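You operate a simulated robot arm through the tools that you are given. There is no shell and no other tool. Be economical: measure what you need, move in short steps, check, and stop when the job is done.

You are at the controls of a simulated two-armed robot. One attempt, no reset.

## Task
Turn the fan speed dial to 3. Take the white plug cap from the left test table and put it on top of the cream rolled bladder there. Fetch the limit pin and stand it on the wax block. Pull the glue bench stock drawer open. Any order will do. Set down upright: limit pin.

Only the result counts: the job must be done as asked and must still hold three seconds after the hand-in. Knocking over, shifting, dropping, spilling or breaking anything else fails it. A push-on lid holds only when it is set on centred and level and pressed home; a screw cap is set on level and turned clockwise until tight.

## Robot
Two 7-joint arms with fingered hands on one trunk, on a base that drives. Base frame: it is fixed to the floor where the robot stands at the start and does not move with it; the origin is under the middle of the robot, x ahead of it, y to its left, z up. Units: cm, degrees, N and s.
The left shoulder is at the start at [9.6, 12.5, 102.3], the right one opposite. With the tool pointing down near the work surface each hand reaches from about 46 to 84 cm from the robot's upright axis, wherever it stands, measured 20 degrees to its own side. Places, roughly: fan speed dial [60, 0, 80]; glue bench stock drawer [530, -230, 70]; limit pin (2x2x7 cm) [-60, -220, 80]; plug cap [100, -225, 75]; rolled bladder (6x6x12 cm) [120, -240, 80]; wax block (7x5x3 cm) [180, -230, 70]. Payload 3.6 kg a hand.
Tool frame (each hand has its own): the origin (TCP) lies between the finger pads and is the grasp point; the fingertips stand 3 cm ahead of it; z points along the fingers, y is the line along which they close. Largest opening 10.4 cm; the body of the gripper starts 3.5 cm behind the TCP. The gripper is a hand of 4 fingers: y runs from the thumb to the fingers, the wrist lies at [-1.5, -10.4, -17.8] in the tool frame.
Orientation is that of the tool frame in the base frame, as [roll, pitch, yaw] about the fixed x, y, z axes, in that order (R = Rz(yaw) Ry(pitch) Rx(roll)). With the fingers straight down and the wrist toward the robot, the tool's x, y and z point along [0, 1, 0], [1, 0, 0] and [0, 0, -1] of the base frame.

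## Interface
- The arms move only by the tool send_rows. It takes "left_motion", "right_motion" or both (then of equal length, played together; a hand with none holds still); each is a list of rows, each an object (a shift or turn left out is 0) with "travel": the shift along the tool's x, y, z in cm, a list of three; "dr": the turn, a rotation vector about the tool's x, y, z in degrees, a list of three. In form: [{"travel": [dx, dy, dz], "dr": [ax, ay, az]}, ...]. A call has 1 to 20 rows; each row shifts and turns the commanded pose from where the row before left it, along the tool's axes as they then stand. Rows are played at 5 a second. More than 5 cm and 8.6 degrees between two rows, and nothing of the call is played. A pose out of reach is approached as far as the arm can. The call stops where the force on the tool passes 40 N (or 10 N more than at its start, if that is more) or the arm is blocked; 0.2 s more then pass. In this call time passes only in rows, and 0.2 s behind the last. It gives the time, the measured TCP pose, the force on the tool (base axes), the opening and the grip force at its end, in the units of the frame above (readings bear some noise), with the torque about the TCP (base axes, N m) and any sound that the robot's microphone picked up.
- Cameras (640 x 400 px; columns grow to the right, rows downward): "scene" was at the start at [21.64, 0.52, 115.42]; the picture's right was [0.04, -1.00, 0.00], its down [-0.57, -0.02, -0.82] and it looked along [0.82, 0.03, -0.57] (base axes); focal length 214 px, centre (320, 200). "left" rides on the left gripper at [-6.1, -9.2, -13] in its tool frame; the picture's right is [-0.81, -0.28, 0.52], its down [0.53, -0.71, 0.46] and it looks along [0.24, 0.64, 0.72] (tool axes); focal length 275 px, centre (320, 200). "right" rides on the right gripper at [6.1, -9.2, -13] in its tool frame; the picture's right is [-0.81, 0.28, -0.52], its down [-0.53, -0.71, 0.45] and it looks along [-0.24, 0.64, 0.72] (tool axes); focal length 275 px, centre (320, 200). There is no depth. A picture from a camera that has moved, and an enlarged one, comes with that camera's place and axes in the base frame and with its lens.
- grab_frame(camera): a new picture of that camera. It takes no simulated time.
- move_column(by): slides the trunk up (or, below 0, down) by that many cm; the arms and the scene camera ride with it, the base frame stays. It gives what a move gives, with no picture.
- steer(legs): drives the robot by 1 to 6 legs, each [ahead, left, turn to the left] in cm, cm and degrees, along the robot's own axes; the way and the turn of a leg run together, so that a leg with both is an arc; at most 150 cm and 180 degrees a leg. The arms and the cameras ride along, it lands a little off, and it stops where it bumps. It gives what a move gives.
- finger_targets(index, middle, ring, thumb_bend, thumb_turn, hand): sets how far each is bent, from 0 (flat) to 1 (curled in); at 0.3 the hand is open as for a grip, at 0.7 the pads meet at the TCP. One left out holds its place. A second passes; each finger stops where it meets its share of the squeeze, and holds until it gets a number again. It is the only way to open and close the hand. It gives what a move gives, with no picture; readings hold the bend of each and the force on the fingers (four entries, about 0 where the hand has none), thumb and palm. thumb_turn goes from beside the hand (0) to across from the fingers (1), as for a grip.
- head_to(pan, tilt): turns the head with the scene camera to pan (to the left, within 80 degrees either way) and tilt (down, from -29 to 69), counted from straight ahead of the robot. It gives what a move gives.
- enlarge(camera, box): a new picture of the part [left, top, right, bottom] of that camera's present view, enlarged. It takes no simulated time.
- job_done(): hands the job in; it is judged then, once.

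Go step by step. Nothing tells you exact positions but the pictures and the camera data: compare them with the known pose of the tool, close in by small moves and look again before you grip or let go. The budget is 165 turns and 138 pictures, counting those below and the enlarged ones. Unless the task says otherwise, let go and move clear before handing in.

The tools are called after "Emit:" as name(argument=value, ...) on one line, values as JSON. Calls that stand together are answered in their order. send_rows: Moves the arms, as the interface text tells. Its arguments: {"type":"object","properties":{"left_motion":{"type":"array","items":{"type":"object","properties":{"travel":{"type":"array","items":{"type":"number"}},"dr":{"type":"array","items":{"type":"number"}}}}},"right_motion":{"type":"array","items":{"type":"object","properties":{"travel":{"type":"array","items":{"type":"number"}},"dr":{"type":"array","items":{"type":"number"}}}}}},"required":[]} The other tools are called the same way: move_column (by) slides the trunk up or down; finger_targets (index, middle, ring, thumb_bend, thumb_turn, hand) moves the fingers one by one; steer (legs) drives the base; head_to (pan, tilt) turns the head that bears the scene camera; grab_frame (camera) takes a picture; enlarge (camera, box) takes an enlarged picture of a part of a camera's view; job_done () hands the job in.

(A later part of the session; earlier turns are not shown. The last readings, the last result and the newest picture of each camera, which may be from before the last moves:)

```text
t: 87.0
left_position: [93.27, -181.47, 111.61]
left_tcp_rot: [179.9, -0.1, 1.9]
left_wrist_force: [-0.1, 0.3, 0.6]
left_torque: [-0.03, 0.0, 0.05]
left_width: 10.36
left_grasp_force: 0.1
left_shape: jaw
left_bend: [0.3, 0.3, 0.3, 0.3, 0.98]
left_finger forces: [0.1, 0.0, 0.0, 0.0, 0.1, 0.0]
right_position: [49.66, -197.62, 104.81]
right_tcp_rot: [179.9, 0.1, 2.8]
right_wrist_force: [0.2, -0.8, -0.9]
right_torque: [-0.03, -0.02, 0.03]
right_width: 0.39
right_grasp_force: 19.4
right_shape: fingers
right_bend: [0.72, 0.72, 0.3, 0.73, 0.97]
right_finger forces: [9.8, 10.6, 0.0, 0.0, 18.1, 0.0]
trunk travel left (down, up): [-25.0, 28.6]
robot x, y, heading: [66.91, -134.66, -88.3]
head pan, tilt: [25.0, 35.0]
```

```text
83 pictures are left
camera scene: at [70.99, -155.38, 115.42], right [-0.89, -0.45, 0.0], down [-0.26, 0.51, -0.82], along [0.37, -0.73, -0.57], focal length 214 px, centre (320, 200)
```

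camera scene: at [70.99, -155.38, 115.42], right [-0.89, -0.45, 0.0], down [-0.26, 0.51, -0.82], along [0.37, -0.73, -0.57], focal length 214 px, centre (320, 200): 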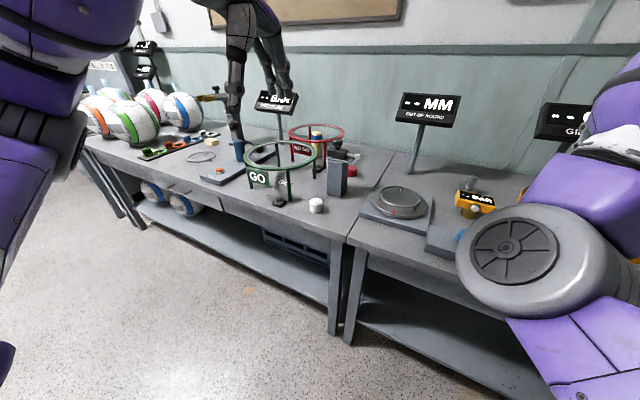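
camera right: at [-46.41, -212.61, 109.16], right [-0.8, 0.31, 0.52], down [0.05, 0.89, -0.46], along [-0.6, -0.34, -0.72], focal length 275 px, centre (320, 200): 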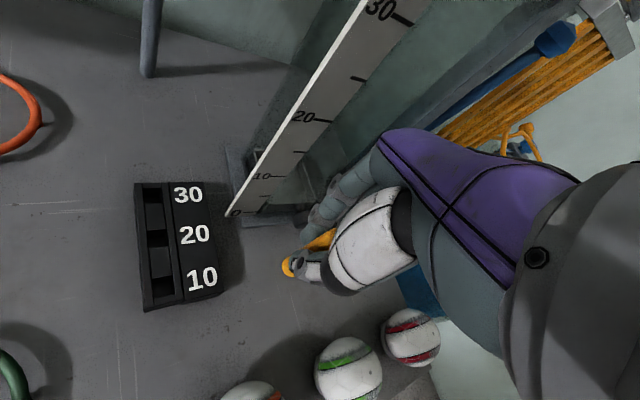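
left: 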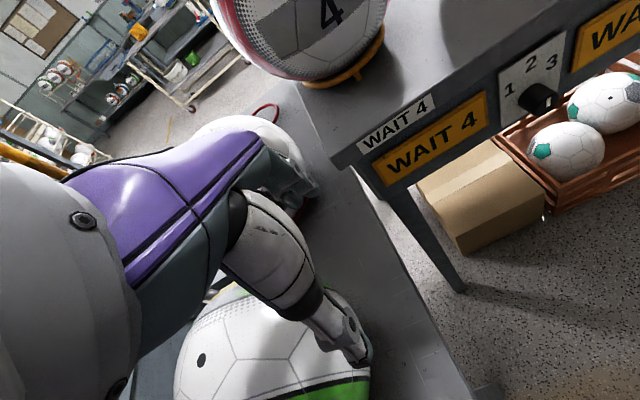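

Emit:
enlarge(camera="scene", box=[220, 90, 380, 220])

Emit:
enlarge(camera="scene", box=[70, 80, 260, 220])

```text
3.08 times, centred on (300, 155) of scene
camera zoom: at [70.99, -155.38, 115.42], right [-0.89, -0.45, 0.0], down [-0.26, 0.51, -0.82], along [0.37, -0.73, -0.57], focal length 660 px, centre (382, 338)
```

zoom: 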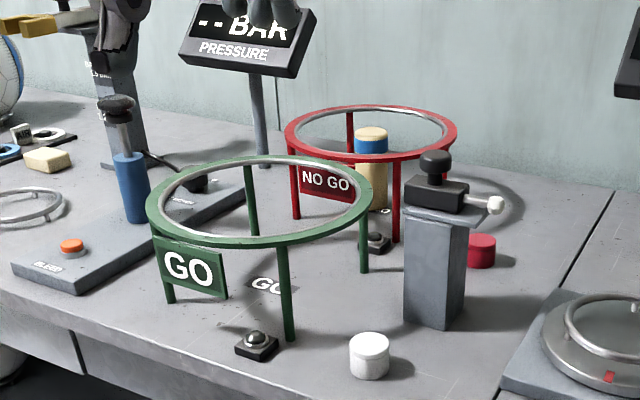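

```text
2.86 times, centred on (165, 150) of scene
camera zoom: at [70.99, -155.38, 115.42], right [-0.89, -0.45, 0.0], down [-0.26, 0.51, -0.82], along [0.37, -0.73, -0.57], focal length 613 px, centre (763, 343)
```

zoom: 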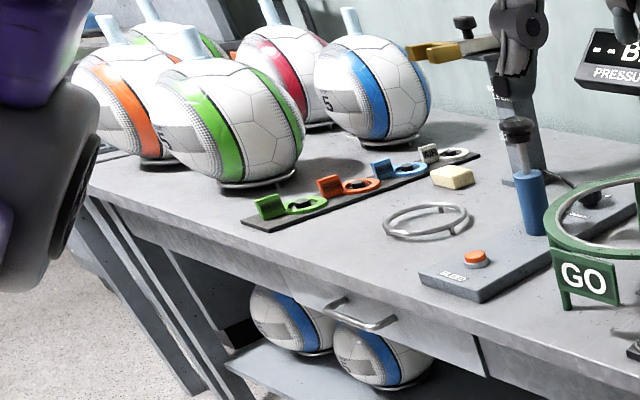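

Found: white cap ≈[98, -206], cream bladder (blue band) ≈[116.5, -243] standing inside the red NO GO ring, wax block ≈[177, -232]. Pin first: drive on left to the wax block.

Emit:
steer(legs=[[0, 120, -1.7]])

Emit:
head_to(pan=-5, tilt=40)

Emit:
grab_frame(camera="scene")

Emit:
grab_frame(camera="right")

```text
t: 93.1
left_position: [212.06, -181.28, 111.59]
left_tcp_rot: [-180.0, 0.0, -0.5]
left_wrist_force: [0.3, -0.4, -0.8]
left_torque: [0.01, -0.01, 0.01]
left_width: 10.37
left_grasp_force: 0.1
left_shape: jaw
left_bend: [0.3, 0.3, 0.3, 0.3, 0.98]
left_finger forces: [0.1, 0.1, 0.0, 0.0, 0.0, 0.1]
right_position: [167.84, -195.55, 104.77]
right_tcp_rot: [179.9, 0.2, 0.4]
right_wrist_force: [0.1, 0.1, -0.4]
right_torque: [-0.01, 0.0, 0.03]
right_width: 0.35
right_grasp_force: 18.9
right_shape: fingers
right_bend: [0.72, 0.72, 0.3, 0.73, 0.97]
right_finger forces: [9.6, 10.5, 0.0, 0.1, 18.3, 0.0]
trunk travel left (down, up): [-25.0, 28.6]
robot x, y, heading: [187.4, -133.35, -90.6]
head pan, tilt: [25.0, 35.0]
```

```text
t: 94.1
left_position: [211.95, -181.12, 111.66]
left_tcp_rot: [179.9, 0.1, -0.6]
left_wrist_force: [-0.2, -0.8, 0.0]
left_torque: [0.01, -0.01, -0.01]
left_width: 10.37
left_grasp_force: 0.1
left_shape: jaw
left_bend: [0.3, 0.3, 0.3, 0.3, 0.98]
left_finger forces: [0.1, 0.1, 0.0, 0.0, 0.0, 0.0]
right_position: [167.93, -195.48, 104.75]
right_tcp_rot: [179.9, 0.2, 0.3]
right_wrist_force: [-1.0, 0.0, -1.2]
right_torque: [0.01, 0.02, 0.0]
right_width: 0.37
right_grasp_force: 19.7
right_shape: fingers
right_bend: [0.72, 0.72, 0.3, 0.73, 0.97]
right_finger forces: [9.8, 10.5, 0.0, 0.0, 18.4, 0.0]
trunk travel left (down, up): [-25.0, 28.6]
robot x, y, heading: [187.59, -133.58, -90.7]
head pan, tilt: [-5.0, 40.0]
```

```text
80 pictures are left
camera scene: at [186.39, -154.66, 114.66], right [-1.0, 0.1, 0.0], down [0.06, 0.64, -0.77], along [-0.07, -0.76, -0.64], focal length 214 px, centre (320, 200)
```

scene: 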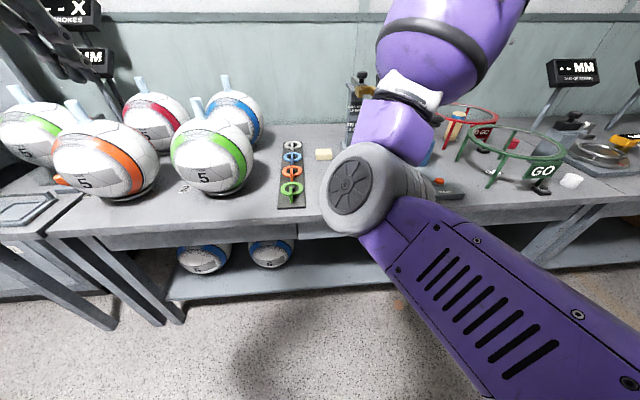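

```text
79 pictures are left
camera right: at [173.87, -186.26, 117.89], right [-0.81, -0.28, 0.52], down [-0.54, 0.71, -0.46], along [-0.24, -0.65, -0.72], focal length 275 px, centre (320, 200)
```

right: 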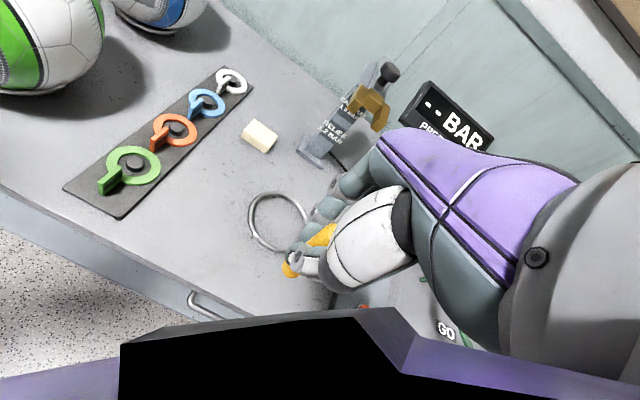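

Wax block is at ≈[178, -230.3]. Drive ahead 22 cm, then move the hand over it.

Emit:
steer(legs=[[22, 0, 0.5]])

Emit:
grab_frame(camera="right")

Emit:
grab_frame(camera="scene")

```text
t: 95.8
left_position: [212.55, -202.92, 111.59]
left_tcp_rot: [179.9, -0.1, 0.2]
left_wrist_force: [-0.4, -0.8, -0.2]
left_torque: [-0.01, -0.01, 0.01]
left_width: 10.38
left_grasp_force: 0.2
left_shape: jaw
left_bend: [0.3, 0.3, 0.3, 0.3, 0.98]
left_finger forces: [0.0, 0.1, 0.1, 0.0, 0.0, 0.0]
right_position: [168.55, -217.62, 104.83]
right_tcp_rot: [179.9, 0.1, 1.1]
right_wrist_force: [-0.6, -0.8, -1.1]
right_torque: [-0.02, 0.03, -0.01]
right_width: 0.38
right_grasp_force: 19.4
right_shape: fingers
right_bend: [0.72, 0.72, 0.3, 0.74, 0.97]
right_finger forces: [9.7, 10.5, 0.0, 0.0, 18.3, 0.0]
trunk travel left (down, up): [-25.0, 28.6]
robot x, y, heading: [187.67, -155.32, -89.7]
head pan, tilt: [-5.0, 40.0]
```

```text
78 pictures are left
camera right: at [174.5, -208.43, 117.86], right [-0.8, -0.29, 0.52], down [-0.55, 0.7, -0.46], along [-0.23, -0.65, -0.72], focal length 275 px, centre (320, 200)
```

right: 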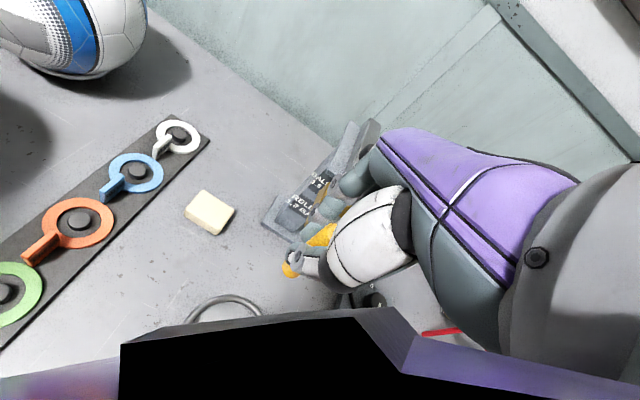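

```text
77 pictures are left
camera scene: at [186.59, -176.67, 114.65], right [-1.0, 0.08, 0.0], down [0.05, 0.64, -0.77], along [-0.06, -0.76, -0.64], focal length 214 px, centre (320, 200)
```

scene: 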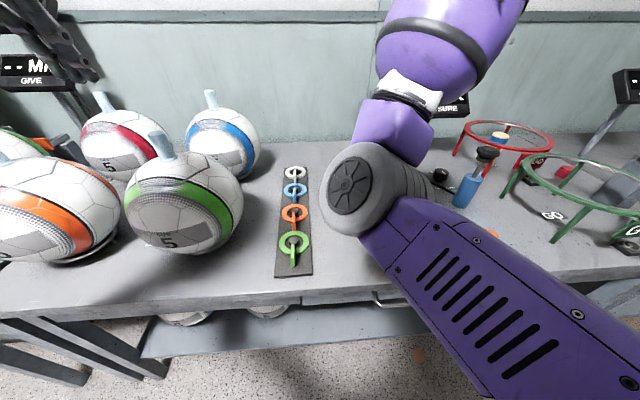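

Emit:
send_rows(right_motion=[{"travel": [3.2, 0, 0]}, {"travel": [3.2, 0, 0]}, {"travel": [3.2, 0, 0]}])

Emit:
grab_frame(camera="right")

Emit:
head_to(pan=20, tilt=35)

Emit:
grab_frame(camera="scene")

```text
t: 96.6
left_position: [212.63, -202.79, 111.53]
left_tcp_rot: [180.0, 0.0, 0.3]
left_wrist_force: [-0.1, 0.4, -0.7]
left_torque: [0.0, -0.01, -0.02]
left_width: 10.38
left_grasp_force: 0.0
left_shape: jaw
left_bend: [0.3, 0.3, 0.3, 0.3, 0.98]
left_finger forces: [0.1, 0.0, 0.0, 0.0, 0.0, 0.0]
right_position: [177.91, -219.66, 104.6]
right_tcp_rot: [179.8, 0.1, 1.2]
right_wrist_force: [0.7, 1.1, -0.7]
right_torque: [0.02, 0.01, 0.01]
right_width: 0.37
right_grasp_force: 19.2
right_shape: fingers
right_bend: [0.72, 0.72, 0.3, 0.74, 0.97]
right_finger forces: [9.7, 10.3, 0.1, 0.0, 18.2, 0.1]
right hand out of reach, approached as far as the arm can: row 1, 2, 3
trunk travel left (down, up): [-25.0, 28.6]
robot x, y, heading: [187.42, -155.17, -89.6]
head pan, tilt: [-5.0, 40.0]
```

```text
76 pictures are left
camera right: at [183.86, -210.27, 117.63], right [-0.8, -0.29, 0.52], down [-0.55, 0.7, -0.46], along [-0.23, -0.65, -0.72], focal length 275 px, centre (320, 200)
```

right: 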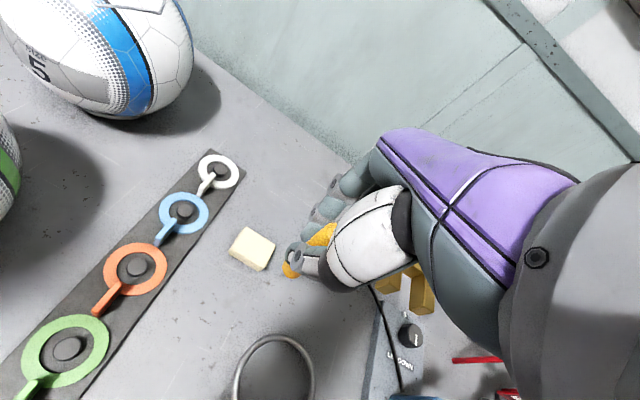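

```text
t: 97.5
left_position: [212.6, -202.78, 111.72]
left_tcp_rot: [-180.0, 0.0, 0.2]
left_wrist_force: [-0.5, 0.3, -0.3]
left_torque: [0.02, 0.01, 0.03]
left_width: 10.38
left_grasp_force: 0.1
left_shape: jaw
left_bend: [0.3, 0.3, 0.3, 0.3, 0.98]
left_finger forces: [0.1, 0.1, 0.0, 0.1, 0.0, 0.1]
right_position: [177.87, -219.57, 104.64]
right_tcp_rot: [179.8, 0.1, 1.1]
right_wrist_force: [0.4, -0.6, 0.0]
right_torque: [0.04, 0.01, -0.02]
right_width: 0.36
right_grasp_force: 19.6
right_shape: fingers
right_bend: [0.72, 0.72, 0.3, 0.74, 0.97]
right_finger forces: [9.8, 10.3, 0.1, 0.0, 18.2, 0.0]
trunk travel left (down, up): [-25.0, 28.6]
robot x, y, heading: [187.32, -155.0, -89.5]
head pan, tilt: [20.0, 35.0]
```

```text
75 pictures are left
camera scene: at [190.33, -176.4, 115.42], right [-0.94, -0.34, 0.0], down [-0.2, 0.54, -0.82], along [0.28, -0.77, -0.57], focal length 214 px, centre (320, 200)
```

scene: 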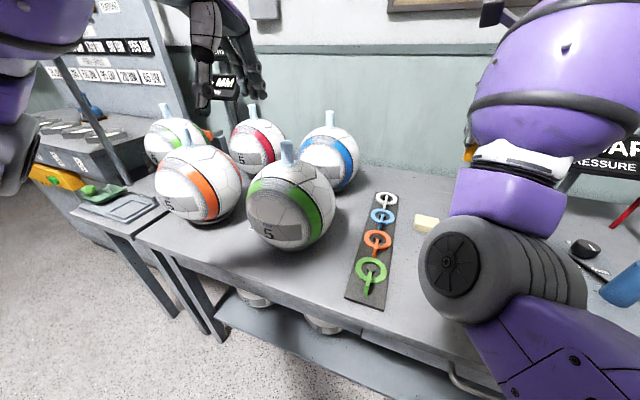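

Emit:
send_rows(right_motion=[{"travel": [0, 4, 0]}, {"travel": [0, 4, 0]}, {"travel": [0, 3.8, 0]}, {"travel": [0, 0, 4]}, {"travel": [0, 0, 4]}, {"travel": [0, 0, 4]}])

Emit:
grab_frame(camera="right")

Emit:
grab_frame(camera="scene")

```text
t: 98.8
left_position: [212.59, -202.8, 111.54]
left_tcp_rot: [179.9, 0.0, 0.2]
left_wrist_force: [-0.7, 0.2, 0.2]
left_torque: [0.01, 0.03, 0.03]
left_width: 10.38
left_grasp_force: 0.0
left_shape: jaw
left_bend: [0.3, 0.3, 0.3, 0.3, 0.98]
left_finger forces: [0.0, 0.0, 0.0, 0.0, 0.1, 0.0]
right_position: [178.09, -231.77, 92.51]
right_tcp_rot: [179.9, 0.1, 1.1]
right_wrist_force: [-0.9, -0.4, -1.5]
right_torque: [0.03, 0.02, 0.01]
right_width: 0.34
right_grasp_force: 18.9
right_shape: fingers
right_bend: [0.72, 0.72, 0.3, 0.74, 0.97]
right_finger forces: [9.7, 10.0, 0.0, 0.0, 17.8, 0.0]
trunk travel left (down, up): [-25.0, 28.6]
robot x, y, heading: [187.36, -155.34, -89.8]
head pan, tilt: [20.0, 35.0]
```

```text
74 pictures are left
camera right: at [184.09, -222.34, 105.56], right [-0.8, -0.29, 0.52], down [-0.55, 0.7, -0.46], along [-0.23, -0.65, -0.72], focal length 275 px, centre (320, 200)
```

right: 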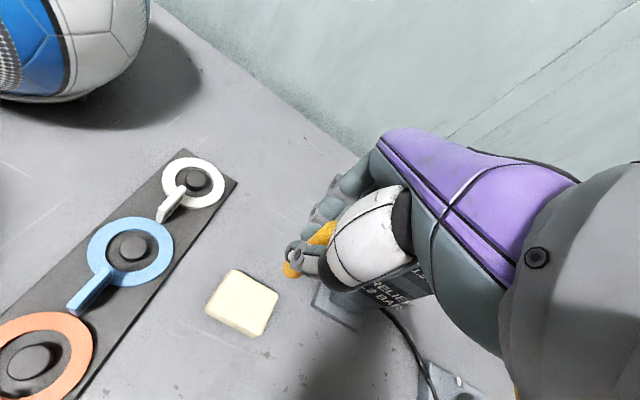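

```text
73 pictures are left
camera scene: at [190.33, -176.45, 115.41], right [-0.94, -0.34, 0.0], down [-0.2, 0.54, -0.82], along [0.28, -0.77, -0.57], focal length 214 px, centre (320, 200)
```

scene: 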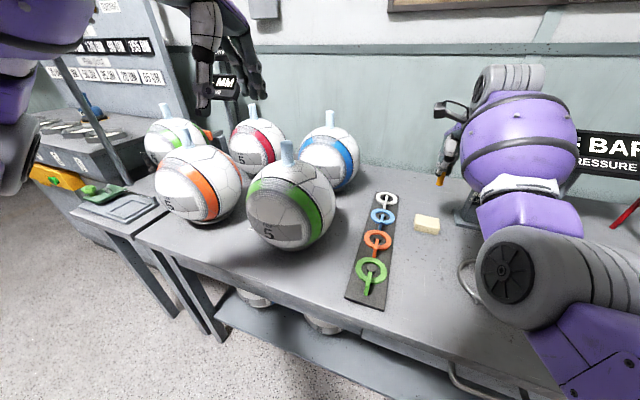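

Emit:
send_rows(right_motion=[{"travel": [0, 0, 3]}, {"travel": [0, 0, 3]}, {"travel": [0, 0, 3]}])

Emit:
grab_frame(camera="right")

Emit:
enlarge(camera="scene", box=[360, 130, 520, 250])

```text
t: 99.7
left_position: [212.55, -202.86, 111.51]
left_tcp_rot: [179.9, 0.0, 0.1]
left_wrist_force: [0.8, 0.1, -0.3]
left_torque: [-0.01, -0.02, 0.0]
left_width: 10.37
left_grasp_force: 0.1
left_shape: jaw
left_bend: [0.3, 0.3, 0.3, 0.3, 0.98]
left_finger forces: [0.0, 0.0, 0.0, 0.0, 0.1, 0.0]
right_position: [178.01, -231.78, 83.45]
right_tcp_rot: [179.8, 0.1, 1.2]
right_wrist_force: [0.5, 0.0, -1.2]
right_torque: [0.02, 0.03, -0.01]
right_width: 0.3
right_grasp_force: 18.6
right_shape: fingers
right_bend: [0.72, 0.72, 0.3, 0.74, 0.97]
right_finger forces: [9.8, 10.1, 0.0, 0.0, 17.7, 0.0]
trunk travel left (down, up): [-25.0, 28.6]
robot x, y, heading: [187.44, -155.57, -89.9]
head pan, tilt: [20.0, 35.0]
```

```text
72 pictures are left
camera right: at [183.92, -222.3, 96.49], right [-0.8, -0.29, 0.52], down [-0.55, 0.7, -0.46], along [-0.23, -0.65, -0.72], focal length 275 px, centre (320, 200)
```

right: 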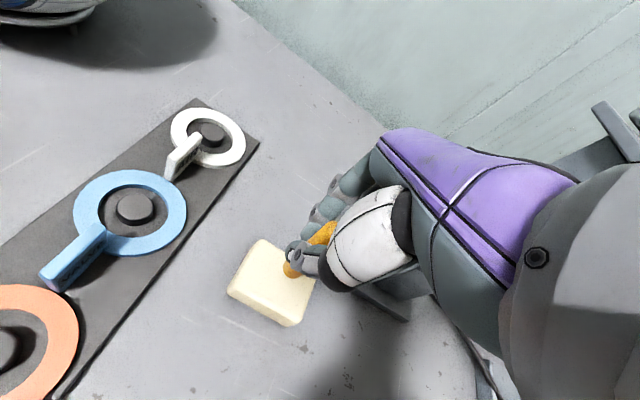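

```text
3.33 times, centred on (440, 190) of scene
camera zoom: at [190.33, -176.42, 115.41], right [-0.94, -0.34, 0.0], down [-0.2, 0.54, -0.82], along [0.28, -0.77, -0.57], focal length 715 px, centre (-80, 233)
```

zoom: 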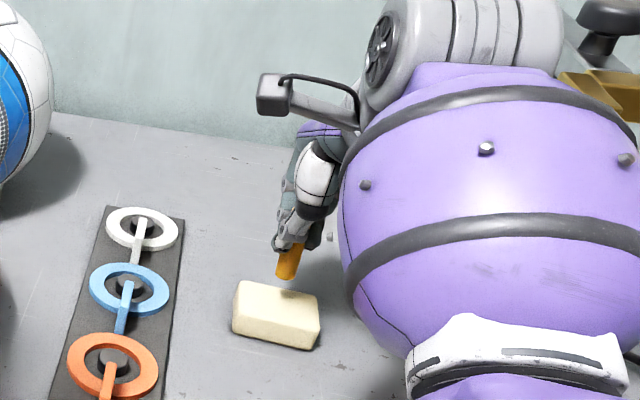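

Emit:
send_rows(right_motion=[{"travel": [0, 0, 0.8]}, {"travel": [0, 0, 0.7]}])

Emit:
enlarge(camera="scene", box=[410, 180, 470, 225])

```text
t: 100.2
left_position: [212.53, -202.8, 111.63]
left_tcp_rot: [-180.0, 0.2, 0.2]
left_wrist_force: [0.2, 0.7, -0.5]
left_torque: [0.01, -0.04, -0.02]
left_width: 10.38
left_grasp_force: 0.0
left_shape: jaw
left_bend: [0.3, 0.3, 0.3, 0.3, 0.98]
left_finger forces: [0.0, 0.0, 0.0, 0.0, 0.1, 0.0]
right_position: [177.91, -231.57, 82.01]
right_tcp_rot: [179.8, 0.0, 1.0]
right_wrist_force: [0.4, 0.0, -0.8]
right_torque: [0.02, -0.01, 0.01]
right_width: 0.33
right_grasp_force: 18.9
right_shape: fingers
right_bend: [0.72, 0.72, 0.3, 0.74, 0.97]
right_finger forces: [9.6, 10.1, 0.1, 0.1, 17.6, 0.0]
trunk travel left (down, up): [-25.0, 28.6]
robot x, y, heading: [187.5, -155.16, -89.9]
head pan, tilt: [20.0, 35.0]
```

```text
8.89 times, centred on (440, 202) of scene
camera zoom: at [190.34, -176.4, 115.42], right [-0.94, -0.34, 0.0], down [-0.2, 0.54, -0.82], along [0.28, -0.77, -0.57], focal length 1906 px, centre (-747, 178)
```

zoom: 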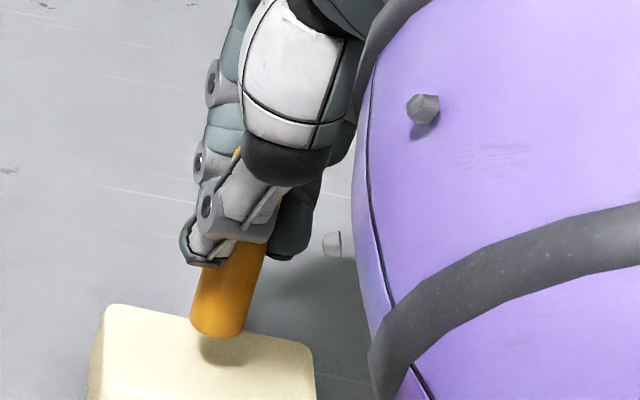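

Emit:
enlarge(camera="right", box=[230, 200, 350, 310])

```text
3.64 times, centred on (290, 255) of right
camera zoom: at [183.89, -222.25, 95.13], right [-0.8, -0.29, 0.52], down [-0.55, 0.7, -0.46], along [-0.23, -0.65, -0.72], focal length 1001 px, centre (429, 0)
```

zoom: 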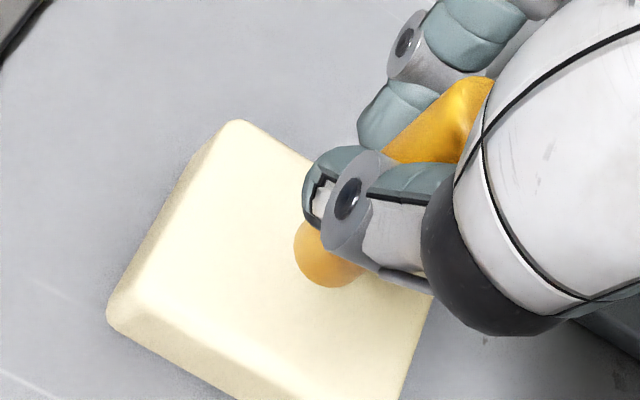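

Pin leans ≈4° in the grip; I correct the hand tilt by 4° and lower in small steps.

Emit:
send_rows(right_motion=[{"dr": [0, 4, 0]}, {"travel": [0, 0, 0.4]}, {"travel": [0, 0, 0.3]}])

Emit:
enlarge(camera="scene", box=[410, 180, 470, 225])

```text
t: 101.0
left_position: [212.55, -202.71, 111.64]
left_tcp_rot: [-179.9, 0.0, 0.2]
left_wrist_force: [-0.2, 0.7, 0.2]
left_torque: [-0.01, 0.0, 0.03]
left_width: 10.35
left_grasp_force: 0.0
left_shape: jaw
left_bend: [0.3, 0.3, 0.3, 0.3, 0.98]
left_finger forces: [0.0, 0.1, 0.0, 0.1, 0.0, 0.0]
right_position: [178.08, -231.34, 81.49]
right_tcp_rot: [179.9, -3.9, 1.1]
right_wrist_force: [0.3, 0.8, -1.7]
right_torque: [0.0, 0.01, 0.01]
right_width: 0.28
right_grasp_force: 18.8
right_shape: fingers
right_bend: [0.72, 0.72, 0.3, 0.74, 0.97]
right_finger forces: [9.6, 10.4, 0.0, 0.0, 17.9, 0.0]
trunk travel left (down, up): [-25.0, 28.6]
robot x, y, heading: [187.42, -155.25, -89.7]
head pan, tilt: [20.0, 35.0]
```

```text
8.89 times, centred on (440, 202) of scene
camera zoom: at [190.33, -176.4, 115.42], right [-0.94, -0.34, 0.0], down [-0.2, 0.54, -0.82], along [0.28, -0.77, -0.57], focal length 1906 px, centre (-747, 178)
```

zoom: 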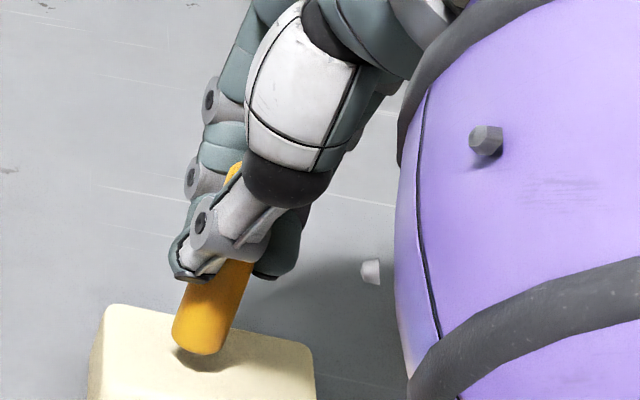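

Emit:
send_rows(right_motion=[{"travel": [0, 0, 0.3]}, {"travel": [0, 0, 0.2]}])

Emit:
enlarge(camera="scene", box=[410, 180, 470, 225])

```text
t: 101.7
left_position: [212.43, -202.8, 111.64]
left_tcp_rot: [180.0, 0.0, 0.2]
left_wrist_force: [0.8, -0.3, 0.1]
left_torque: [0.03, 0.0, -0.03]
left_width: 10.39
left_grasp_force: 0.1
left_shape: jaw
left_bend: [0.3, 0.3, 0.3, 0.3, 0.98]
left_finger forces: [0.0, 0.1, 0.1, 0.0, 0.1, 0.0]
right_position: [178.14, -231.52, 80.72]
right_tcp_rot: [180.0, -3.9, 1.1]
right_wrist_force: [-0.1, 0.1, -1.3]
right_torque: [0.0, 0.0, -0.02]
right_width: 0.3
right_grasp_force: 18.8
right_shape: fingers
right_bend: [0.72, 0.72, 0.3, 0.74, 0.97]
right_finger forces: [9.7, 10.5, 0.0, 0.0, 18.0, 0.1]
trunk travel left (down, up): [-25.0, 28.6]
robot x, y, heading: [187.49, -154.99, -89.7]
head pan, tilt: [20.0, 35.0]
```

```text
8.89 times, centred on (440, 202) of scene
camera zoom: at [190.34, -176.4, 115.42], right [-0.94, -0.34, 0.0], down [-0.2, 0.54, -0.82], along [0.28, -0.77, -0.57], focal length 1906 px, centre (-747, 178)
```

zoom: 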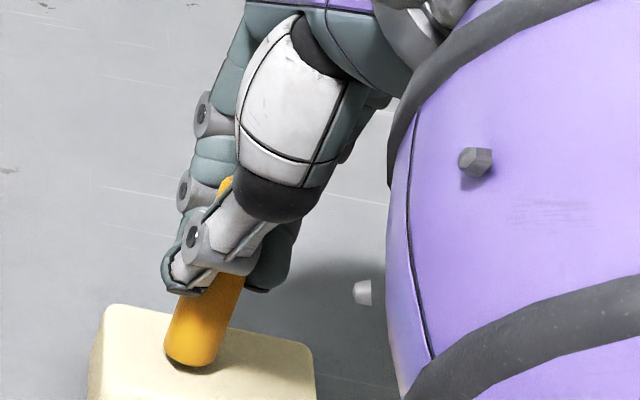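

Emit:
send_rows(right_motion=[{"travel": [0, 0, 0.2]}, {"travel": [0, 0, 0.2]}])

Emit:
enlarge(camera="scene", box=[410, 190, 470, 235])

```text
t: 102.2
left_position: [212.56, -202.79, 111.64]
left_tcp_rot: [179.9, 0.0, 0.1]
left_wrist_force: [0.2, -0.7, 0.0]
left_torque: [-0.01, 0.0, -0.01]
left_width: 10.38
left_grasp_force: 0.0
left_shape: jaw
left_bend: [0.3, 0.3, 0.3, 0.3, 0.98]
left_finger forces: [0.0, 0.0, 0.0, 0.1, 0.0, 0.1]
right_position: [178.16, -231.57, 80.65]
right_tcp_rot: [179.9, -3.9, 1.2]
right_wrist_force: [-0.1, 0.1, -1.1]
right_torque: [-0.02, 0.0, -0.01]
right_width: 0.29
right_grasp_force: 19.2
right_shape: fingers
right_bend: [0.72, 0.72, 0.3, 0.74, 0.97]
right_finger forces: [9.8, 10.4, 0.0, 0.0, 18.0, 0.0]
trunk travel left (down, up): [-25.0, 28.6]
robot x, y, heading: [187.4, -155.59, -89.7]
head pan, tilt: [20.0, 35.0]
```

```text
8.89 times, centred on (440, 212) of scene
camera zoom: at [190.34, -176.4, 115.42], right [-0.94, -0.34, 0.0], down [-0.2, 0.54, -0.82], along [0.28, -0.77, -0.57], focal length 1906 px, centre (-747, 89)
```

zoom: 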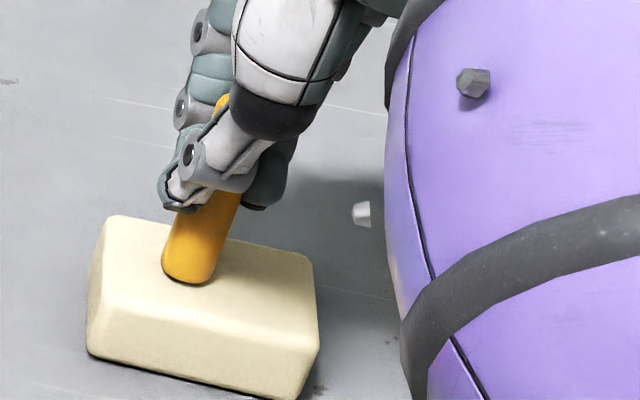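

Emit:
send_rows(right_motion=[{"travel": [0, 0, 0.15]}])

Emit:
send_rows(right_motion=[{"travel": [0, 0, 0.15]}])

```text
t: 102.7
left_position: [212.61, -202.73, 111.65]
left_tcp_rot: [180.0, 0.0, 0.2]
left_wrist_force: [0.1, 0.3, -0.7]
left_torque: [-0.02, 0.01, 0.0]
left_width: 10.38
left_grasp_force: 0.1
left_shape: jaw
left_bend: [0.3, 0.3, 0.3, 0.3, 0.98]
left_finger forces: [0.0, 0.0, 0.0, 0.0, 0.1, 0.0]
right_position: [178.12, -231.62, 80.42]
right_tcp_rot: [179.8, -3.9, 1.2]
right_wrist_force: [0.3, 0.0, 2.0]
right_torque: [0.02, 0.02, -0.01]
right_width: 0.29
right_grasp_force: 19.0
right_shape: fingers
right_bend: [0.72, 0.73, 0.3, 0.74, 0.97]
right_finger forces: [9.6, 10.2, 0.0, 0.0, 18.3, 0.0]
trunk travel left (down, up): [-25.0, 28.6]
robot x, y, heading: [187.34, -155.46, -89.8]
head pan, tilt: [20.0, 35.0]
```

```text
t: 103.0
left_position: [212.5, -202.75, 111.5]
left_tcp_rot: [-180.0, 0.0, 0.3]
left_wrist_force: [-0.4, 0.8, 0.3]
left_torque: [0.01, 0.0, 0.02]
left_width: 10.37
left_grasp_force: 0.1
left_shape: jaw
left_bend: [0.3, 0.3, 0.3, 0.3, 0.98]
left_finger forces: [0.0, 0.0, 0.0, 0.0, 0.0, 0.0]
right_position: [178.22, -231.6, 80.4]
right_tcp_rot: [179.7, -3.9, 1.1]
right_wrist_force: [0.0, 0.2, 5.5]
right_torque: [-0.03, -0.01, -0.01]
right_width: 0.29
right_grasp_force: 19.4
right_shape: fingers
right_bend: [0.73, 0.73, 0.3, 0.74, 0.97]
right_finger forces: [9.9, 10.7, 0.0, 0.1, 18.6, 0.1]
trunk travel left (down, up): [-25.0, 28.6]
robot x, y, heading: [187.24, -155.41, -89.6]
head pan, tilt: [20.0, 35.0]
```

Contact (5.5 N). Release gradually.

Emit:
finger_targets(hand="right", index=0.66, middle=0.66, thumb_bend=0.67)

Emit:
finger_targets(hand="right", index=0.6, middle=0.6, thumb_bend=0.6)

Emit:
finger_targets(hand="right", index=0.45, middle=0.45, thumb_bend=0.45)

Emit:
enlarge(camera="scene", box=[410, 180, 470, 225])

Emit:
grab_frame(camera="right")

```text
t: 104.0
left_position: [212.57, -202.83, 111.67]
left_tcp_rot: [-179.9, 0.0, 0.1]
left_wrist_force: [0.6, -0.2, 0.3]
left_torque: [-0.01, 0.01, 0.0]
left_width: 10.37
left_grasp_force: 0.0
left_shape: jaw
left_bend: [0.3, 0.3, 0.3, 0.3, 0.98]
left_finger forces: [0.0, 0.0, 0.0, 0.0, 0.0, 0.0]
right_position: [178.05, -231.55, 80.35]
right_tcp_rot: [179.8, -3.9, 1.2]
right_wrist_force: [0.0, 0.4, 0.4]
right_torque: [-0.01, -0.02, 0.01]
right_width: 1.12
right_grasp_force: 1.2
right_shape: fingers
right_bend: [0.66, 0.66, 0.3, 0.66, 1.0]
right_finger forces: [0.5, 0.6, 0.0, 0.0, 0.9, 0.1]
trunk travel left (down, up): [-25.0, 28.6]
robot x, y, heading: [187.16, -155.63, -89.7]
head pan, tilt: [20.0, 35.0]
```

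```text
t: 105.0
left_position: [212.53, -202.76, 111.63]
left_tcp_rot: [180.0, 0.0, 0.2]
left_wrist_force: [-0.4, 0.8, 0.4]
left_torque: [0.0, -0.03, -0.02]
left_width: 10.39
left_grasp_force: 0.1
left_shape: jaw
left_bend: [0.3, 0.3, 0.3, 0.3, 0.98]
left_finger forces: [0.0, 0.0, 0.0, 0.0, 0.0, 0.1]
right_position: [178.09, -231.53, 80.3]
right_tcp_rot: [179.7, -3.9, 1.1]
right_wrist_force: [0.5, 0.2, -0.2]
right_torque: [0.02, -0.01, 0.03]
right_width: 2.53
right_grasp_force: 0.1
right_shape: fingers
right_bend: [0.6, 0.6, 0.3, 0.6, 1.0]
right_finger forces: [0.0, 0.0, 0.0, 0.1, 0.0, 0.2]
trunk travel left (down, up): [-25.0, 28.6]
robot x, y, heading: [187.32, -155.32, -89.6]
head pan, tilt: [20.0, 35.0]
```

```text
t: 106.0
left_position: [212.56, -202.78, 111.7]
left_tcp_rot: [179.9, 0.1, 0.2]
left_wrist_force: [-0.2, 0.7, -0.4]
left_torque: [-0.02, -0.02, 0.0]
left_width: 10.36
left_grasp_force: 0.0
left_shape: jaw
left_bend: [0.3, 0.3, 0.3, 0.3, 0.98]
left_finger forces: [0.1, 0.1, 0.0, 0.0, 0.0, 0.1]
right_position: [178.21, -231.58, 80.33]
right_tcp_rot: [179.9, -4.0, 1.1]
right_wrist_force: [0.2, 0.0, -0.1]
right_torque: [0.01, 0.01, -0.03]
right_width: 6.45
right_grasp_force: 0.1
right_shape: fingers
right_bend: [0.45, 0.45, 0.3, 0.45, 0.99]
right_finger forces: [0.0, 0.1, 0.1, 0.1, 0.1, 0.0]
trunk travel left (down, up): [-25.0, 28.6]
robot x, y, heading: [187.4, -154.89, -89.8]
head pan, tilt: [20.0, 35.0]
```

```text
8.89 times, centred on (440, 202) of scene
camera zoom: at [190.34, -176.39, 115.42], right [-0.94, -0.34, 0.0], down [-0.2, 0.54, -0.82], along [0.28, -0.77, -0.57], focal length 1906 px, centre (-747, 178)
```

zoom: 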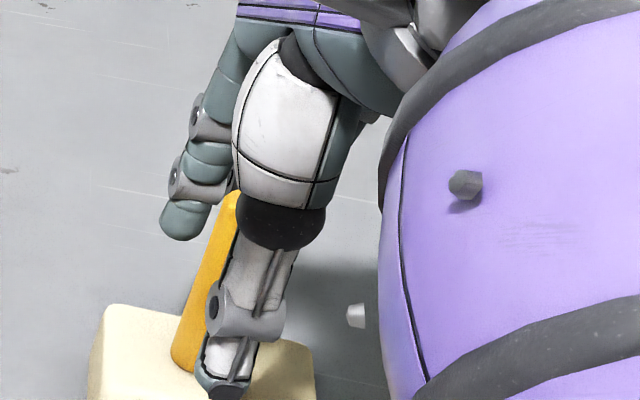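

```text
64 pictures are left
camera right: at [183.18, -222.24, 93.71], right [-0.84, -0.29, 0.46], down [-0.51, 0.7, -0.49], along [-0.18, -0.65, -0.74], focal length 275 px, centre (320, 200)
```

right: 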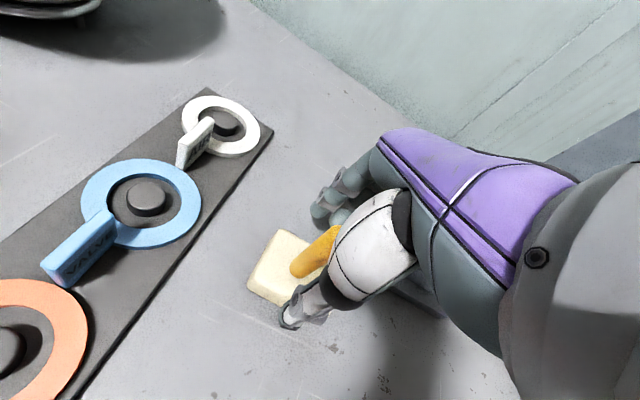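

Pin stands free on the block. Lift straight up and verify.

Emit:
send_rows(right_motion=[{"travel": [0.1, 0, -2]}, {"travel": [0.2, 0, -3]}, {"travel": [0.2, 0, -3]}, {"travel": [0.2, 0, -4]}, {"travel": [0.2, 0, -4]}, {"travel": [0.2, 0, -4]}, {"dr": [0, -4, 0]}, {"travel": [0, -3, -2]}, {"travel": [0, -4, 0]}, {"travel": [0, -4, 0]}])

Emit:
grab_frame(camera="right")

Emit:
grab_frame(camera="scene")

```text
t: 108.2
left_position: [212.75, -202.61, 111.61]
left_tcp_rot: [179.8, 0.0, 0.4]
left_wrist_force: [0.5, 0.2, 0.0]
left_torque: [-0.01, 0.04, -0.02]
left_width: 10.35
left_grasp_force: 0.2
left_shape: jaw
left_bend: [0.3, 0.3, 0.3, 0.3, 0.98]
left_finger forces: [0.0, 0.1, 0.0, 0.0, 0.0, 0.1]
right_position: [177.93, -220.15, 102.28]
right_tcp_rot: [179.9, 0.2, 1.2]
right_wrist_force: [-0.1, 0.3, -0.5]
right_torque: [0.02, 0.01, 0.0]
right_width: 6.44
right_grasp_force: 0.2
right_shape: fingers
right_bend: [0.45, 0.45, 0.3, 0.45, 0.99]
right_finger forces: [0.0, 0.1, 0.1, 0.0, 0.0, 0.1]
trunk travel left (down, up): [-25.0, 28.6]
robot x, y, heading: [187.75, -155.2, -89.6]
head pan, tilt: [20.0, 35.0]
```

```text
63 pictures are left
camera right: at [183.96, -210.82, 115.39], right [-0.8, -0.29, 0.52], down [-0.55, 0.7, -0.46], along [-0.23, -0.65, -0.72], focal length 275 px, centre (320, 200)
```

right: 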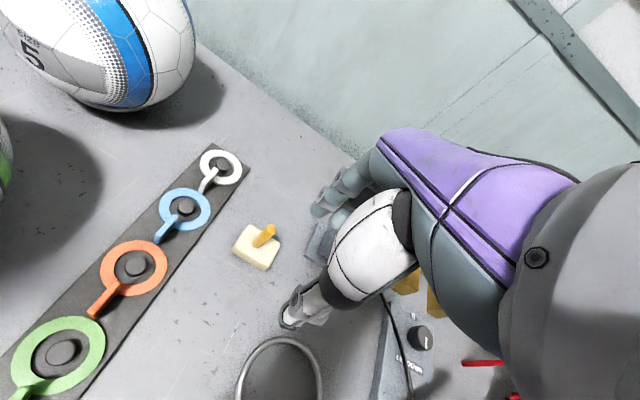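

```text
62 pictures are left
camera scene: at [190.56, -176.28, 115.43], right [-0.94, -0.35, 0.0], down [-0.2, 0.54, -0.82], along [0.28, -0.77, -0.57], focal length 214 px, centre (320, 200)
```

scene: 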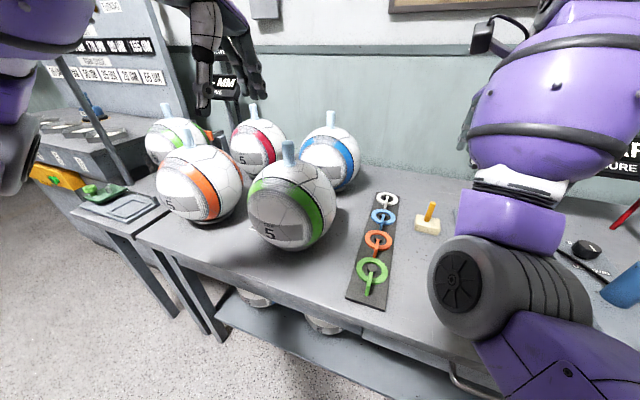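

Pin stands upright on the wax block. Next the cap, with the left hand; first retract the right hand, back off and drive right.

Emit:
send_rows(right_motion=[{"travel": [-3, -2, -1]}, {"travel": [-3, -2, -1]}, {"travel": [-3, -2, -1]}, {"travel": [-3, -3, -1]}, {"travel": [-3, -3, -1]}])

Emit:
steer(legs=[[-18, 0, 0], [0, -112, 0]])

Emit:
head_to(pan=20, tilt=42)

Emit:
grab_frame(camera="scene")

Emit:
grab_frame(camera="left")

```text
t: 109.5
left_position: [212.55, -202.81, 111.69]
left_tcp_rot: [180.0, -0.1, 0.2]
left_wrist_force: [-0.8, -0.5, 0.0]
left_torque: [-0.01, -0.01, -0.01]
left_width: 10.37
left_grasp_force: 0.1
left_shape: jaw
left_bend: [0.3, 0.3, 0.3, 0.3, 0.98]
left_finger forces: [0.0, 0.0, 0.0, 0.0, 0.1, 0.0]
right_position: [160.64, -212.98, 107.01]
right_tcp_rot: [179.9, 0.1, 1.2]
right_wrist_force: [-0.3, -0.3, -0.3]
right_torque: [-0.06, 0.01, -0.03]
right_width: 6.49
right_grasp_force: 0.2
right_shape: fingers
right_bend: [0.45, 0.45, 0.3, 0.45, 0.99]
right_finger forces: [0.1, 0.1, 0.1, 0.0, 0.0, 0.0]
right hand out of reach, approached as far as the arm can: row 1, 2, 3, 4, 5
trunk travel left (down, up): [-25.0, 28.6]
robot x, y, heading: [187.35, -155.2, -89.8]
head pan, tilt: [20.0, 35.0]
```

```text
t: 116.2
left_position: [101.22, -185.6, 111.61]
left_tcp_rot: [180.0, 0.1, 0.3]
left_wrist_force: [-0.7, -0.1, -0.3]
left_torque: [-0.04, 0.03, 0.03]
left_width: 10.37
left_grasp_force: 0.1
left_shape: jaw
left_bend: [0.3, 0.3, 0.3, 0.3, 0.98]
left_finger forces: [0.0, 0.0, 0.1, 0.0, 0.0, 0.0]
right_position: [49.46, -196.0, 107.02]
right_tcp_rot: [179.8, 0.1, 1.2]
right_wrist_force: [0.3, 0.8, 0.4]
right_torque: [0.01, 0.01, 0.05]
right_width: 6.42
right_grasp_force: 0.1
right_shape: fingers
right_bend: [0.45, 0.45, 0.3, 0.45, 0.99]
right_finger forces: [0.0, 0.0, 0.0, 0.0, 0.1, 0.0]
trunk travel left (down, up): [-25.0, 28.6]
robot x, y, heading: [76.18, -138.32, -90.0]
head pan, tilt: [20.0, 35.0]
```

```text
t: 116.9
left_position: [101.22, -185.63, 111.64]
left_tcp_rot: [180.0, 0.1, 0.3]
left_wrist_force: [-0.5, 0.1, 0.2]
left_torque: [0.04, 0.01, 0.0]
left_width: 10.36
left_grasp_force: 0.0
left_shape: jaw
left_bend: [0.3, 0.3, 0.3, 0.3, 0.98]
left_finger forces: [0.1, 0.0, 0.0, 0.1, 0.1, 0.1]
right_position: [49.4, -196.06, 107.07]
right_tcp_rot: [179.8, 0.2, 1.2]
right_wrist_force: [0.7, -1.0, -0.9]
right_torque: [0.01, 0.0, 0.0]
right_width: 6.44
right_grasp_force: 0.0
right_shape: fingers
right_bend: [0.45, 0.45, 0.3, 0.45, 0.99]
right_finger forces: [0.0, 0.1, 0.0, 0.0, 0.0, 0.1]
trunk travel left (down, up): [-25.0, 28.6]
robot x, y, heading: [76.34, -138.18, -89.8]
head pan, tilt: [20.0, 42.0]
```

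```text
61 pictures are left
camera scene: at [78.89, -158.85, 114.37], right [-0.94, -0.35, 0.0], down [-0.23, 0.63, -0.74], along [0.26, -0.7, -0.67], focal length 214 px, centre (320, 200)
```

scene: 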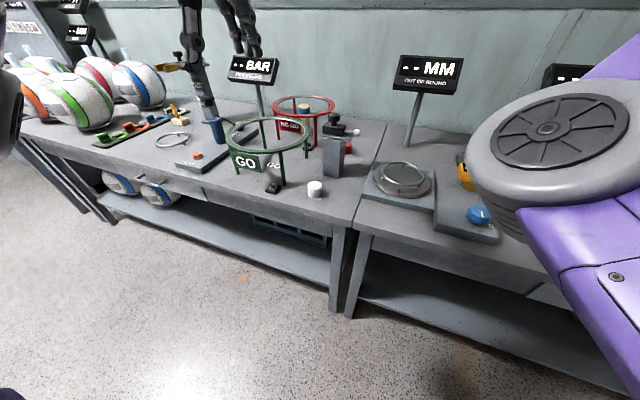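

```text
60 pictures are left
camera left: at [95.01, -176.48, 124.67], right [-0.81, 0.27, -0.52], down [0.53, 0.72, -0.46], along [0.25, -0.64, -0.72], focal length 275 px, centre (320, 200)
```

left: 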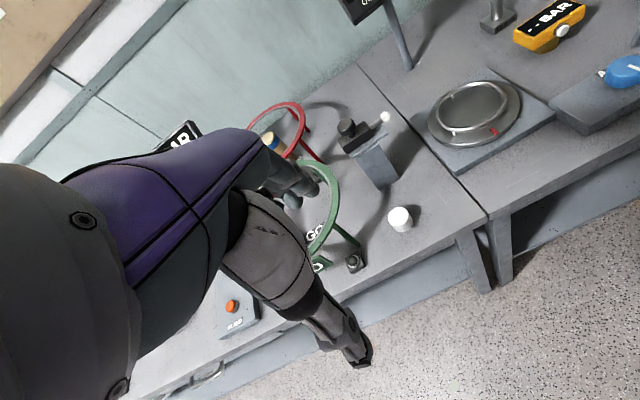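

Emit:
enlarge(camera="left", box=[240, 80, 440, 280])

Emit:
enlarge(camera="scene", box=[220, 80, 370, 210])

```text
2.00 times, centred on (340, 180) of left
camera zoom: at [95.01, -176.48, 124.67], right [-0.81, 0.27, -0.52], down [0.53, 0.72, -0.46], along [0.25, -0.64, -0.72], focal length 551 px, centre (280, 240)
```

zoom: 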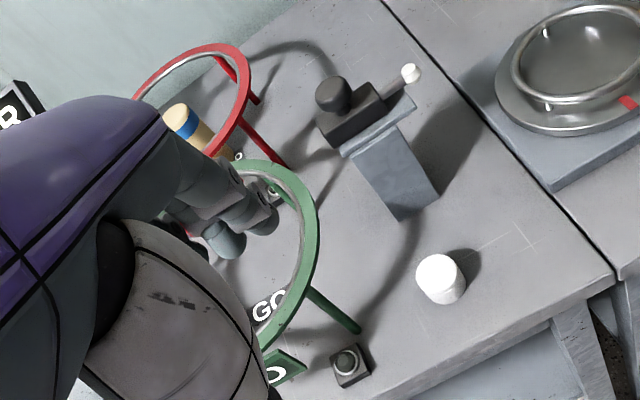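

```text
3.08 times, centred on (295, 145) of scene
camera zoom: at [78.89, -158.85, 114.37], right [-0.94, -0.35, 0.0], down [-0.23, 0.63, -0.74], along [0.26, -0.7, -0.67], focal length 660 px, centre (397, 369)
```

zoom: 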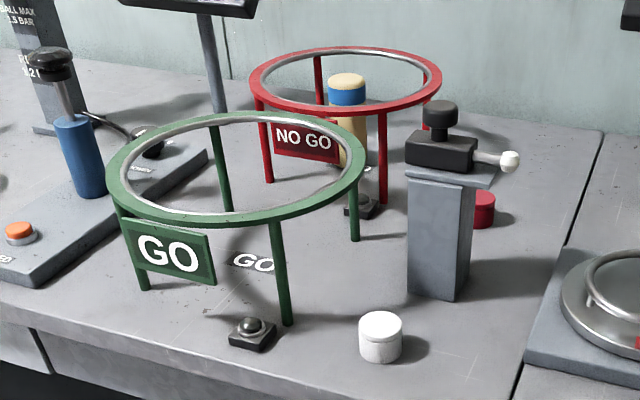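

Cap at ≈[97.6, -205.8], Ø≈4.1, top z≈75.3; bladder top ≈[116.7, -242.3, 84] inside the red ring (z≈86). I bring the left hand over the cap.

Emit:
finger_targets(hand="left", index=0.4, middle=0.4, ring=0.35, thumb_bend=0.4, thumb_turn=1)

Emit:
send_rows(left_motion=[{"travel": [-1, 4, 0]}, {"travel": [-1, 4, 0]}, {"travel": [-1, 4, 0]}, {"travel": [-0.6, 4, 0]}, {"travel": [0, 4.2, 0]}, {"travel": [0, 0, 4.5]}, {"travel": [0, 0, 4.5]}, {"travel": [0, 0, 4.5]}, {"travel": [0, 0, 4.5]}, {"travel": [0, 0, 4.5]}])

Emit:
grab_frame(camera="left")

Emit:
enlarge(camera="scene", box=[220, 80, 400, 230])

```text
t: 117.9
left_position: [101.32, -185.59, 111.59]
left_tcp_rot: [180.0, 0.0, 0.3]
left_wrist_force: [0.9, 0.1, 0.4]
left_torque: [0.01, 0.01, -0.05]
left_width: 7.85
left_grasp_force: 0.1
left_shape: fingers
left_bend: [0.4, 0.4, 0.35, 0.4, 0.99]
left_finger forces: [0.0, 0.0, 0.0, 0.0, 0.0, 0.1]
right_position: [49.58, -195.91, 107.08]
right_tcp_rot: [179.8, 0.1, 1.2]
right_wrist_force: [0.1, 0.1, 0.2]
right_torque: [-0.01, -0.01, 0.01]
right_width: 6.45
right_grasp_force: 0.0
right_shape: fingers
right_bend: [0.45, 0.45, 0.3, 0.45, 0.99]
right_finger forces: [0.1, 0.0, 0.0, 0.1, 0.0, 0.0]
trunk travel left (down, up): [-25.0, 28.6]
robot x, y, heading: [75.93, -138.15, -90.0]
head pan, tilt: [20.0, 42.0]
```

```text
t: 120.1
left_position: [97.96, -205.95, 89.22]
left_tcp_rot: [179.9, 0.0, 0.3]
left_wrist_force: [0.8, -0.5, -0.1]
left_torque: [0.02, 0.0, -0.04]
left_width: 7.84
left_grasp_force: 0.1
left_shape: fingers
left_bend: [0.4, 0.4, 0.35, 0.4, 0.99]
left_finger forces: [0.0, 0.0, 0.0, 0.0, 0.1, 0.0]
right_position: [49.5, -195.94, 107.11]
right_tcp_rot: [179.9, 0.1, 1.2]
right_wrist_force: [-0.2, -0.1, -0.2]
right_torque: [-0.03, 0.04, 0.01]
right_width: 6.45
right_grasp_force: 0.1
right_shape: fingers
right_bend: [0.45, 0.45, 0.3, 0.45, 0.99]
right_finger forces: [0.1, 0.0, 0.0, 0.0, 0.0, 0.0]
trunk travel left (down, up): [-25.0, 28.6]
robot x, y, heading: [76.08, -137.84, -89.8]
head pan, tilt: [20.0, 42.0]
```

```text
57 pictures are left
camera left: at [91.75, -196.78, 102.33], right [-0.81, 0.27, -0.52], down [0.53, 0.72, -0.46], along [0.25, -0.64, -0.72], focal length 275 px, centre (320, 200)
```

left: 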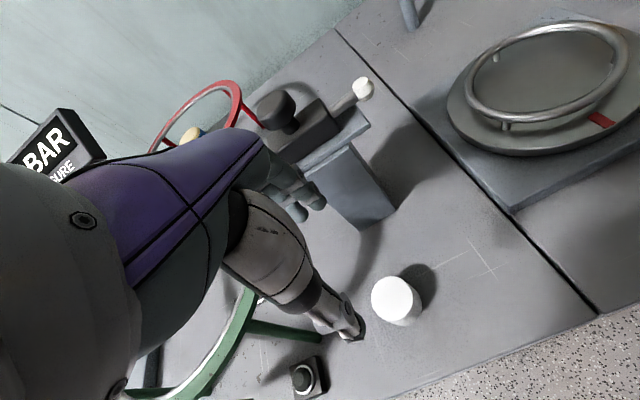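

```text
2.67 times, centred on (310, 155) of scene
camera zoom: at [78.9, -158.87, 114.37], right [-0.94, -0.35, 0.0], down [-0.23, 0.63, -0.74], along [0.26, -0.7, -0.67], focal length 572 px, centre (347, 320)
```

zoom: 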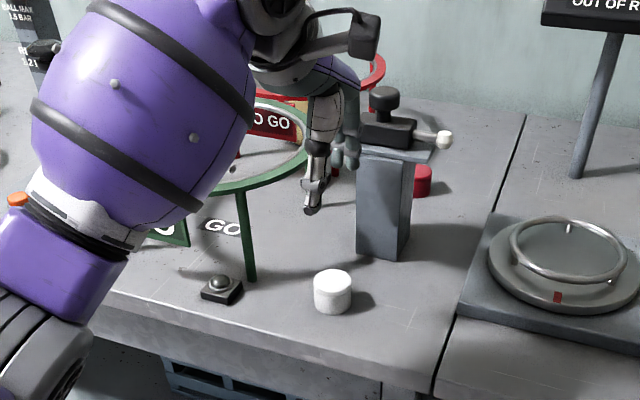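

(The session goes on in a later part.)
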